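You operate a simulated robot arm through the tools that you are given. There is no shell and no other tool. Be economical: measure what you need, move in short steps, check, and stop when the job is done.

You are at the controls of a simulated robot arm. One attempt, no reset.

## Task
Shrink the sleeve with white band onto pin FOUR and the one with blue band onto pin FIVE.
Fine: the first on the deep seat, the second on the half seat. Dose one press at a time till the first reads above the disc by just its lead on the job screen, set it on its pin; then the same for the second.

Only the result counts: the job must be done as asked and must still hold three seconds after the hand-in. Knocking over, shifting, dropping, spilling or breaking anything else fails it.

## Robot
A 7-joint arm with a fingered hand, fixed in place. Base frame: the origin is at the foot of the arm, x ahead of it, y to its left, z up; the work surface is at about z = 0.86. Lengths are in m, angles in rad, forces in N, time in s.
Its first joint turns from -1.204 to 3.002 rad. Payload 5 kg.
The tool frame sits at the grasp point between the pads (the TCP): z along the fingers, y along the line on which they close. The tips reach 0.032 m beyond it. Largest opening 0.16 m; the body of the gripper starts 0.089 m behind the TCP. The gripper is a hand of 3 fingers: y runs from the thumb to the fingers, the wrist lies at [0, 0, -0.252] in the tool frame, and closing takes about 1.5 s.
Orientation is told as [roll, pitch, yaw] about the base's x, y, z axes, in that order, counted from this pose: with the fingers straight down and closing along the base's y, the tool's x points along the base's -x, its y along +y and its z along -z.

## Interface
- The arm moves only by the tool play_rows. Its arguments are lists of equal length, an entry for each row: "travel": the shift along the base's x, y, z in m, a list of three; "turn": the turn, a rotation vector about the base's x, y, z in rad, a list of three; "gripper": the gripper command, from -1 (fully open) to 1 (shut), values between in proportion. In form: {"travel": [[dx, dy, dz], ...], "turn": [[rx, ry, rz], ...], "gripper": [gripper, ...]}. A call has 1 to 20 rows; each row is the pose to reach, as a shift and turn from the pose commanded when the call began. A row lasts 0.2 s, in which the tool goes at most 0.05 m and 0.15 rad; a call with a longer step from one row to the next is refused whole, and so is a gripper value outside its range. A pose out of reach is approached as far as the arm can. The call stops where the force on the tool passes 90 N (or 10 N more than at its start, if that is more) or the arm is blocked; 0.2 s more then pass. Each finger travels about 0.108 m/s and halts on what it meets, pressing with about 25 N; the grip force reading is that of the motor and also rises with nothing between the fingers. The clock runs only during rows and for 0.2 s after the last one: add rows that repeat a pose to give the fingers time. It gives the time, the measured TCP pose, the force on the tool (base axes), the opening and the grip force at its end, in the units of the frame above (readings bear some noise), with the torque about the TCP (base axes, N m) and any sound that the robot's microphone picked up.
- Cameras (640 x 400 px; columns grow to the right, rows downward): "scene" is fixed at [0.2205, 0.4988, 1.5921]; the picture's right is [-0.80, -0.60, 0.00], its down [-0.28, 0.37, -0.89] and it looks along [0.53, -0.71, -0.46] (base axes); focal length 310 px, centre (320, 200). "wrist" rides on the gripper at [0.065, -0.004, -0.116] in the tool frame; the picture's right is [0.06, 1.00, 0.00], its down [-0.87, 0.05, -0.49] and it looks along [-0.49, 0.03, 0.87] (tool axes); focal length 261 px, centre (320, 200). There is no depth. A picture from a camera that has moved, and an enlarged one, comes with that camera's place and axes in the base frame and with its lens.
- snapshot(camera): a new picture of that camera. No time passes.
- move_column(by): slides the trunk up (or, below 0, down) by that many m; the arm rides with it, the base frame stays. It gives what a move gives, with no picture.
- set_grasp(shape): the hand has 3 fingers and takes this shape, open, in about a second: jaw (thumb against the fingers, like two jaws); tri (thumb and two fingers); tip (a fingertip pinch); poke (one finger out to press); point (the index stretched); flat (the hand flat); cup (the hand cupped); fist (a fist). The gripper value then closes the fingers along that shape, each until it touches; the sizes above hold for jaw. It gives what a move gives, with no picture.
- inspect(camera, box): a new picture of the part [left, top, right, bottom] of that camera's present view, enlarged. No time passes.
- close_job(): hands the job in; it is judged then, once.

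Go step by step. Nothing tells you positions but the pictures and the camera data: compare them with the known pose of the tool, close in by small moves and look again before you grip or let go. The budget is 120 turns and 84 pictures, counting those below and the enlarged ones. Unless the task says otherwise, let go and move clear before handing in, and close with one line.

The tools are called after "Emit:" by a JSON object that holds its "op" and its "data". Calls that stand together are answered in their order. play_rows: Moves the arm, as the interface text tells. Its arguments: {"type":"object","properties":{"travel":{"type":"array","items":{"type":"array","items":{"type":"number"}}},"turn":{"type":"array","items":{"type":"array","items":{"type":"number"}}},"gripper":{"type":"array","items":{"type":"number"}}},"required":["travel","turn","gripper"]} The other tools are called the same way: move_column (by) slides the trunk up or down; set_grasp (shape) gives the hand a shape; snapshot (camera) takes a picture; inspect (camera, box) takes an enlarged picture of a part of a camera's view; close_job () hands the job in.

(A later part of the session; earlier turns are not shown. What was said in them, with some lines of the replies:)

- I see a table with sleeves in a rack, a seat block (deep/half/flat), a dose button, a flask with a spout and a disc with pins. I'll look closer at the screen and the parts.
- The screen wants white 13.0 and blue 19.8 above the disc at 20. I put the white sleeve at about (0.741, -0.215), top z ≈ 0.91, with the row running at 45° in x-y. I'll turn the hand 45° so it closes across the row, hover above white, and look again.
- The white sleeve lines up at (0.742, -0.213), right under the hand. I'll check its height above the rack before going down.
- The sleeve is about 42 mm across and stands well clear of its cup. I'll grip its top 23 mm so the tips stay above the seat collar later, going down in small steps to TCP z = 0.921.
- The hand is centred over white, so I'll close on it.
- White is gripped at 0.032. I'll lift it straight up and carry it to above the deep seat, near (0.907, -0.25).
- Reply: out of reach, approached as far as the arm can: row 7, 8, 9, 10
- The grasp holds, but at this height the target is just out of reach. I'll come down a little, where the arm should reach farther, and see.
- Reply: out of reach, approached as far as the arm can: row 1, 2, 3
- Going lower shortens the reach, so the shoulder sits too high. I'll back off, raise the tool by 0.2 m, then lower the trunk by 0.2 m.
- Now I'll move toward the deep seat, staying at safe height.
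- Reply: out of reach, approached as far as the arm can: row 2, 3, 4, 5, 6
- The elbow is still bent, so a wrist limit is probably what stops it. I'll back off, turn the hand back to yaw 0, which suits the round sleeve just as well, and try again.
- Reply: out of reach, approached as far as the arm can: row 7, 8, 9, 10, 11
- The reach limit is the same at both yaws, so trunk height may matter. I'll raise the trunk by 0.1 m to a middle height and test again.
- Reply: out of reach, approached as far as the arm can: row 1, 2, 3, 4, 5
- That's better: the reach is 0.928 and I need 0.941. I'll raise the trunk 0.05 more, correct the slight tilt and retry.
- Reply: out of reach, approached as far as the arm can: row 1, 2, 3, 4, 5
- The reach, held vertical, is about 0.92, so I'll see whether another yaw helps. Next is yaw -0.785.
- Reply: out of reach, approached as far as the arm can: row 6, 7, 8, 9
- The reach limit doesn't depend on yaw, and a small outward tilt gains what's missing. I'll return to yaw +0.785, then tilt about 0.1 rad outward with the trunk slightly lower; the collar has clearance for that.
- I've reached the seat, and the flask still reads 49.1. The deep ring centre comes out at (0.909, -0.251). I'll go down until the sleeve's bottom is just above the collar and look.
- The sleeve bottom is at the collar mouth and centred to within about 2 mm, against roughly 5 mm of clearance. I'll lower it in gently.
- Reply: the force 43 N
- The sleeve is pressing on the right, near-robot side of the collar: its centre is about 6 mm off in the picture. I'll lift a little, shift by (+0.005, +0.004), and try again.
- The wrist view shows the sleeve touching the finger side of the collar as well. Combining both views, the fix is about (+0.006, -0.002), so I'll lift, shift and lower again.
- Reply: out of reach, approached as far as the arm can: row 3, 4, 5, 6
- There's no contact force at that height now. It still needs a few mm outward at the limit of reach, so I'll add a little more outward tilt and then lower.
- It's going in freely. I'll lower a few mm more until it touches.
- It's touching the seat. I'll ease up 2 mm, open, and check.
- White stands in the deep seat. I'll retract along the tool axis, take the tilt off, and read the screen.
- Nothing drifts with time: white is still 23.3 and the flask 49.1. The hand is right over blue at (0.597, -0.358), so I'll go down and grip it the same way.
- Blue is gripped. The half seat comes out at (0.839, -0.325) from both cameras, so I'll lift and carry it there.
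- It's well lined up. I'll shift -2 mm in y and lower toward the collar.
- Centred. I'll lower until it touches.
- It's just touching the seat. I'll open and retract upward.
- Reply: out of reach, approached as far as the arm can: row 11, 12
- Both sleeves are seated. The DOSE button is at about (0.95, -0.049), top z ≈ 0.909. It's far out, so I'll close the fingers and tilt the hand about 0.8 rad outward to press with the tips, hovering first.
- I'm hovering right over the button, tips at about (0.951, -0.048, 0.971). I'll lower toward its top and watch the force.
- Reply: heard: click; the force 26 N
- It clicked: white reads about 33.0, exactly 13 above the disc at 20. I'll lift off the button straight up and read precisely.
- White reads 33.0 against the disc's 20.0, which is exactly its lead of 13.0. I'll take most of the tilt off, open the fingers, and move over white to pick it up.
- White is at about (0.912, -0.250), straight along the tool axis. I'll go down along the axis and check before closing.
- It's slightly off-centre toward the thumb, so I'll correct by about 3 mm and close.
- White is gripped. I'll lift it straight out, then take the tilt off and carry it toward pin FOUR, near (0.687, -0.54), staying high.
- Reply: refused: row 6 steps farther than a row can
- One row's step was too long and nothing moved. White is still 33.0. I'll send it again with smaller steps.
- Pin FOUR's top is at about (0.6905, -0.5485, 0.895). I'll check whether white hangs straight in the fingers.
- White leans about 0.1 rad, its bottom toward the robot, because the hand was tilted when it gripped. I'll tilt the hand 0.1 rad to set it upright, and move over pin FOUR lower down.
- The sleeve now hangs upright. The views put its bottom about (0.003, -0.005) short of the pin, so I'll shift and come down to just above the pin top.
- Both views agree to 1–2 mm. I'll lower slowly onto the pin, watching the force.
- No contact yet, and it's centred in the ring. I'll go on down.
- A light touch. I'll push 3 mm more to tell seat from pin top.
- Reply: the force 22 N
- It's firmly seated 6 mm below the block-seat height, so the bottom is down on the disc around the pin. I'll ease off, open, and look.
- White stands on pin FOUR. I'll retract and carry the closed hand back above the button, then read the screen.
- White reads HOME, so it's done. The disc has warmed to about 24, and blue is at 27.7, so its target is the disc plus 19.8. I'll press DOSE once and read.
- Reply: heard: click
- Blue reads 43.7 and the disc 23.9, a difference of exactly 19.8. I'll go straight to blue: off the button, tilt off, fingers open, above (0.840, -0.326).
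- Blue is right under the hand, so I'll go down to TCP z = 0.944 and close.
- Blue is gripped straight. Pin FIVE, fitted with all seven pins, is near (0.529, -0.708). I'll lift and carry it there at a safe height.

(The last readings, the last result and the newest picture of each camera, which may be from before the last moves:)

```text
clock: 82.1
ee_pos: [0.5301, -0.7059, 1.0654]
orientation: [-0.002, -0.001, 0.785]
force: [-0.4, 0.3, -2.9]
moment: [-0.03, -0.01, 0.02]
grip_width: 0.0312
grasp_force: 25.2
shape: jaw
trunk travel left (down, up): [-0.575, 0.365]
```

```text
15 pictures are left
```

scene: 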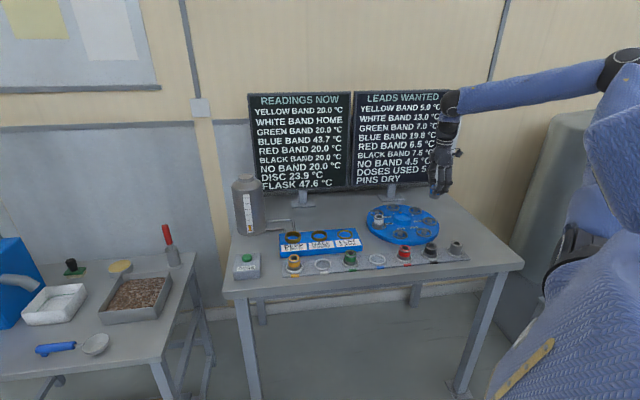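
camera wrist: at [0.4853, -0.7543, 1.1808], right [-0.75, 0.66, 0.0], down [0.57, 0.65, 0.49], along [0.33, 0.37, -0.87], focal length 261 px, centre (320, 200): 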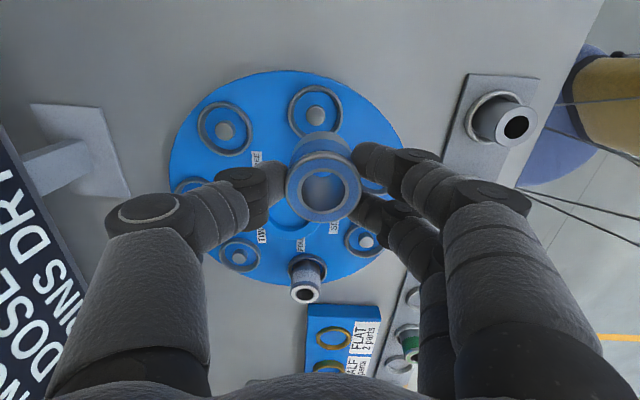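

The readings hold: blue 43.7, disc 23.9. Both views put pin FIVE at about (0.530, -0.712). I'll shift and come down to just above it.

Emit:
{"op": "play_rows", "data": {"travel": [[0, -0.006, -0.03], [0, -0.006, -0.06], [0, -0.006, -0.09], [0, -0.006, -0.1], [0, -0.006, -0.1]], "turn": [[0, 0, 0], [0, 0, 0], [0, 0, 0], [0, 0, 0], [0, 0, 0]], "gripper": [0.7, 0.7, 0.7, 0.7, 0.7]}}

Emit:
{"op": "inspect", "data": {"camera": "scene", "box": [390, 190, 454, 230]}}

Emit:
{"op": "inspect", "data": {"camera": "wrist", "box": [220, 70, 420, 230]}}

```text
clock: 83.3
ee_pos: [0.5291, -0.7137, 0.9642]
orientation: [0.0, -0.001, 0.785]
force: [0.3, -0.3, -3.7]
moment: [-0.01, 0.0, -0.02]
grip_width: 0.0305
grasp_force: 24.6
shape: jaw
trunk travel left (down, up): [-0.575, 0.365]
```

```text
10.00 times, centred on (422, 210) of scene
camera zoom: at [0.2205, 0.4988, 1.5921], right [-0.8, -0.6, 0.0], down [-0.28, 0.37, -0.89], along [0.53, -0.71, -0.46], focal length 3095 px, centre (-700, 100)
```

zoom: 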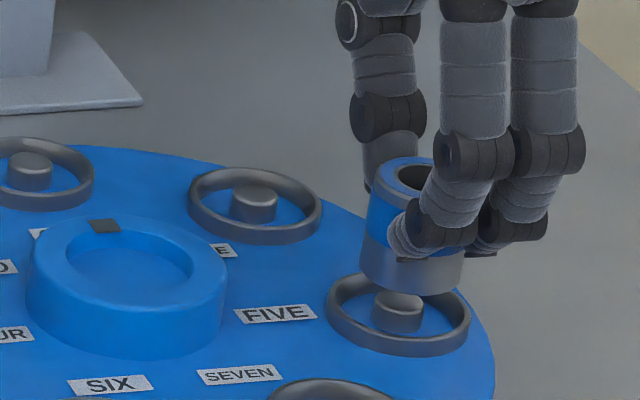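

```text
2.50 times, centred on (320, 150) of wrist
camera zoom: at [0.485, -0.7626, 1.0799], right [-0.75, 0.66, 0.0], down [0.57, 0.65, 0.49], along [0.33, 0.37, -0.87], focal length 652 px, centre (320, 325)
```

zoom: 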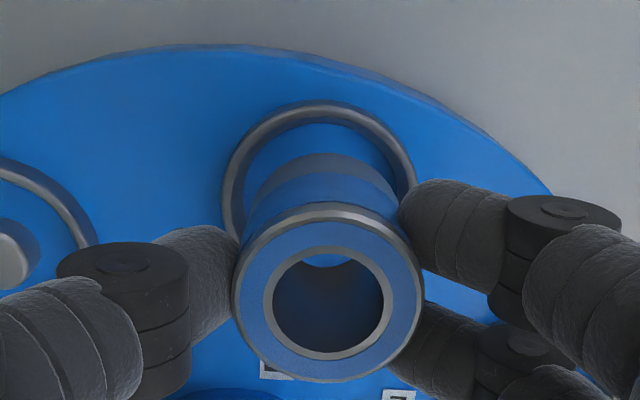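

Both views ask for a shift of about (+0.003, +0.001). I'll apply it, lower to the pin top, and check.

Emit:
{"op": "play_rows", "data": {"travel": [[0.002, 0.001, 0], [0.0033, 0.0012, -0.002], [0.0033, 0.0012, -0.008], [0.0033, 0.0012, -0.014], [0.0033, 0.0012, -0.014]], "turn": [[0, 0, 0], [0, 0, 0], [0, 0, 0], [0, 0, 0], [0, 0, 0]], "gripper": [0.7, 0.7, 0.7, 0.7, 0.7]}}

Emit:
{"op": "inspect", "data": {"camera": "scene", "box": [390, 190, 454, 230]}}

Emit:
{"op": "inspect", "data": {"camera": "wrist", "box": [220, 70, 420, 230]}}

```text
clock: 84.5
ee_pos: [0.5322, -0.7105, 0.949]
orientation: [-0.002, -0.001, 0.785]
force: [0.1, 0.5, -2.7]
moment: [-0.01, -0.03, 0.01]
grip_width: 0.0312
grasp_force: 25.2
shape: jaw
trunk travel left (down, up): [-0.575, 0.365]
```

```text
10.00 times, centred on (422, 210) of scene
camera zoom: at [0.2205, 0.4988, 1.5921], right [-0.8, -0.6, 0.0], down [-0.28, 0.37, -0.89], along [0.53, -0.71, -0.46], focal length 3095 px, centre (-700, 100)
```

zoom: 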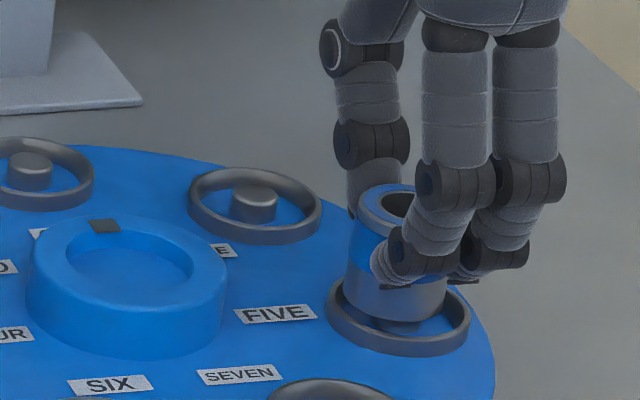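

```text
2.50 times, centred on (320, 150) of wrist
camera zoom: at [0.4893, -0.7606, 1.0659], right [-0.75, 0.66, 0.0], down [0.57, 0.65, 0.49], along [0.33, 0.37, -0.87], focal length 652 px, centre (320, 325)
```

zoom: 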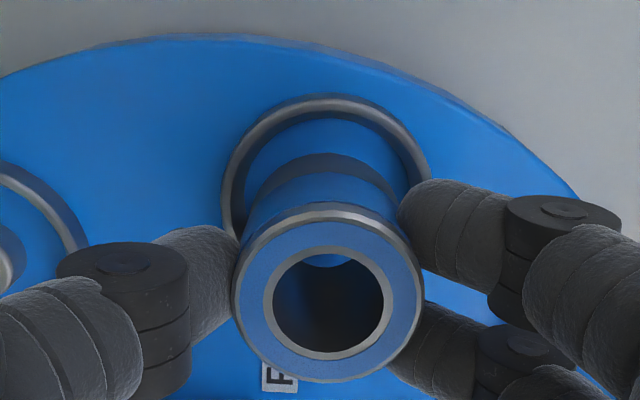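

It's centred in both views. I'll lower to the seat, where contact should come near z ≈ 0.9375.

Emit:
{"op": "play_rows", "data": {"travel": [[0, 0, -0.003], [0, 0, -0.006], [0, 0, -0.009], [0, 0, -0.0125], [0, 0, -0.0125]], "turn": [[0, 0, 0], [0, 0, 0], [0, 0, 0], [0, 0, 0], [0, 0, 0]], "gripper": [0.7, 0.7, 0.7, 0.7, 0.7]}}

Emit:
{"op": "inspect", "data": {"camera": "scene", "box": [390, 190, 454, 230]}}

```text
clock: 85.7
ee_pos: [0.5335, -0.7112, 0.939]
orientation: [-0.002, -0.002, 0.786]
force: [-0.3, -1.2, -0.1]
moment: [-0.02, 0.02, 0.02]
grip_width: 0.0311
grasp_force: 24.2
shape: jaw
trunk travel left (down, up): [-0.575, 0.365]
```

```text
10.00 times, centred on (422, 210) of scene
camera zoom: at [0.2205, 0.4988, 1.5921], right [-0.8, -0.6, 0.0], down [-0.28, 0.37, -0.89], along [0.53, -0.71, -0.46], focal length 3095 px, centre (-700, 100)
```

zoom: 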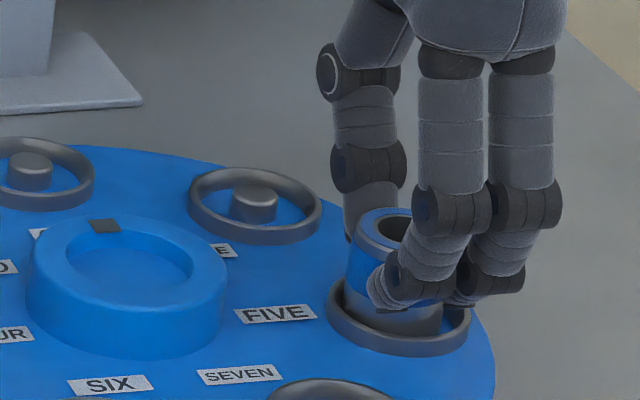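

Emit:
{"op": "play_rows", "data": {"travel": [[0, 0, -0.001], [0, 0, -0.002], [0, 0, -0.002]], "turn": [[0, 0, 0], [0, 0, 0], [0, 0, 0]], "gripper": [0.7, 0.7, 0.7]}}

```text
clock: 86.5
ee_pos: [0.5334, -0.7113, 0.9367]
orientation: [-0.001, -0.002, 0.785]
force: [-0.3, -5.8, 17.5]
moment: [-0.14, 0.02, 0.06]
grip_width: 0.0317
grasp_force: 25.0
shape: jaw
trunk travel left (down, up): [-0.575, 0.365]
```

It met the seat at the same depth as white did. I'll ease off, open and retract straight up.

Emit:
{"op": "play_rows", "data": {"travel": [[0, 0, 0.002], [0, 0, 0.002], [0, 0, 0.002], [0, 0, 0.002], [0, 0, 0.002], [0, 0, 0.03], [0, 0, 0.07], [0, 0, 0.11], [0.01, 0.03, 0.15], [0.02, 0.06, 0.18], [0.03, 0.1, 0.2], [0.04, 0.14, 0.2], [0.04, 0.14, 0.2]], "turn": [[0, 0, 0], [0, 0, 0], [0, 0, 0], [0, 0, 0], [0, 0, 0], [0, 0, 0], [0, 0, 0], [0, 0, 0], [0, 0, 0], [0, 0, 0], [0, 0, 0], [0, 0, 0], [0, 0, 0]], "gripper": [0.6, 0.45, 0.3, 0.15, 0.1, 0.1, 0.1, 0.1, 0.1, 0.1, 0.1, 0.1, 0.1]}}

Emit:
{"op": "snapshot", "data": {"camera": "scene"}}

Emit:
{"op": "inspect", "data": {"camera": "scene", "box": [240, 85, 460, 255]}}

```text
refused: row 9 steps farther than a row can; nothing moved
```

```text
9 pictures are left
```

scene: 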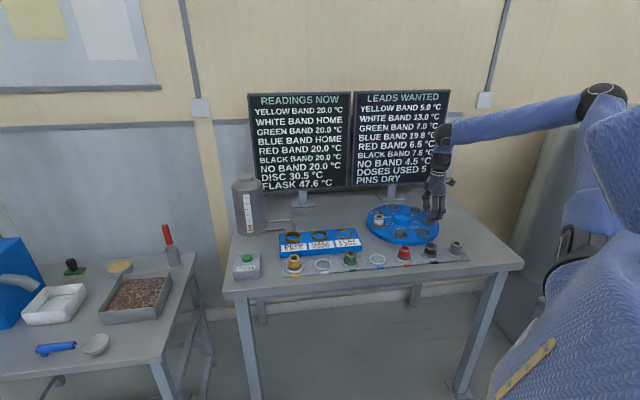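

```text
2.35 times, centred on (350, 170) of scene
camera zoom: at [0.2205, 0.4988, 1.5921], right [-0.8, -0.6, 0.0], down [-0.28, 0.37, -0.89], along [0.53, -0.71, -0.46], focal length 728 px, centre (249, 271)
```

zoom: 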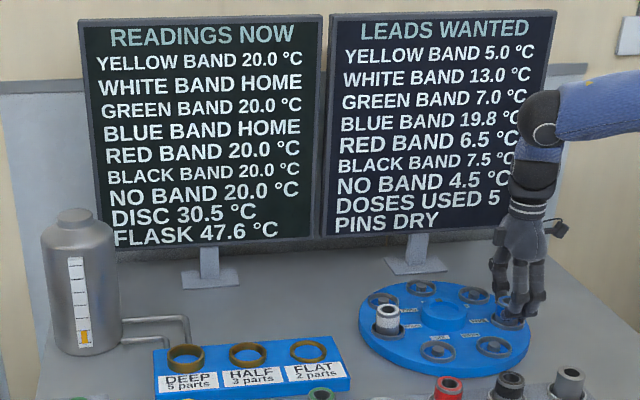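

Both bands read HOME. One row's step was too long and nothing moved, so I'll release and retract with smaller steps.

Emit:
{"op": "play_rows", "data": {"travel": [[0, 0, 0.002], [0, 0, 0.002], [0, 0, 0.002], [0, 0, 0.002], [0, 0, 0.002], [0, 0, 0.03], [0, 0, 0.07], [0, 0, 0.11], [0, 0, 0.15], [0, 0, 0.19], [0, 0, 0.19]], "turn": [[0, 0, 0], [0, 0, 0], [0, 0, 0], [0, 0, 0], [0, 0, 0], [0, 0, 0], [0, 0, 0], [0, 0, 0], [0, 0, 0], [0, 0, 0], [0, 0, 0]], "gripper": [0.6, 0.45, 0.3, 0.15, 0.1, 0.1, 0.1, 0.1, 0.1, 0.1, 0.1]}}

Emit:
{"op": "inspect", "data": {"camera": "scene", "box": [240, 85, 480, 270]}}

```text
clock: 88.9
ee_pos: [0.534, -0.7136, 1.1264]
orientation: [0.001, -0.002, 0.784]
force: [0.2, 0.0, -1.5]
moment: [0.0, 0.01, 0.0]
grip_width: 0.0714
grasp_force: 0.1
shape: jaw
trunk travel left (down, up): [-0.575, 0.365]
```

```text
2.16 times, centred on (360, 178) of scene
camera zoom: at [0.2205, 0.4988, 1.5921], right [-0.8, -0.6, 0.0], down [-0.28, 0.37, -0.89], along [0.53, -0.71, -0.46], focal length 669 px, centre (234, 249)
```

zoom: 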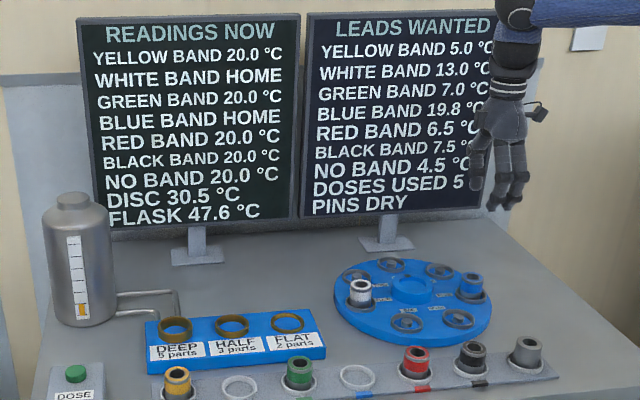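

Both sleeves stand upright on their pins, the screen reads HOME for white and blue, and the hand is clear. I'm handing in.

Emit:
{"op": "close_job", "data": {}}

```text
The job is handed in.
```

The white sleeve is on pin FOUR and the blue one on pin FIVE, each set at exactly its lead (13.0 and 19.8 °C above the disc), and the screen reads HOME for both.
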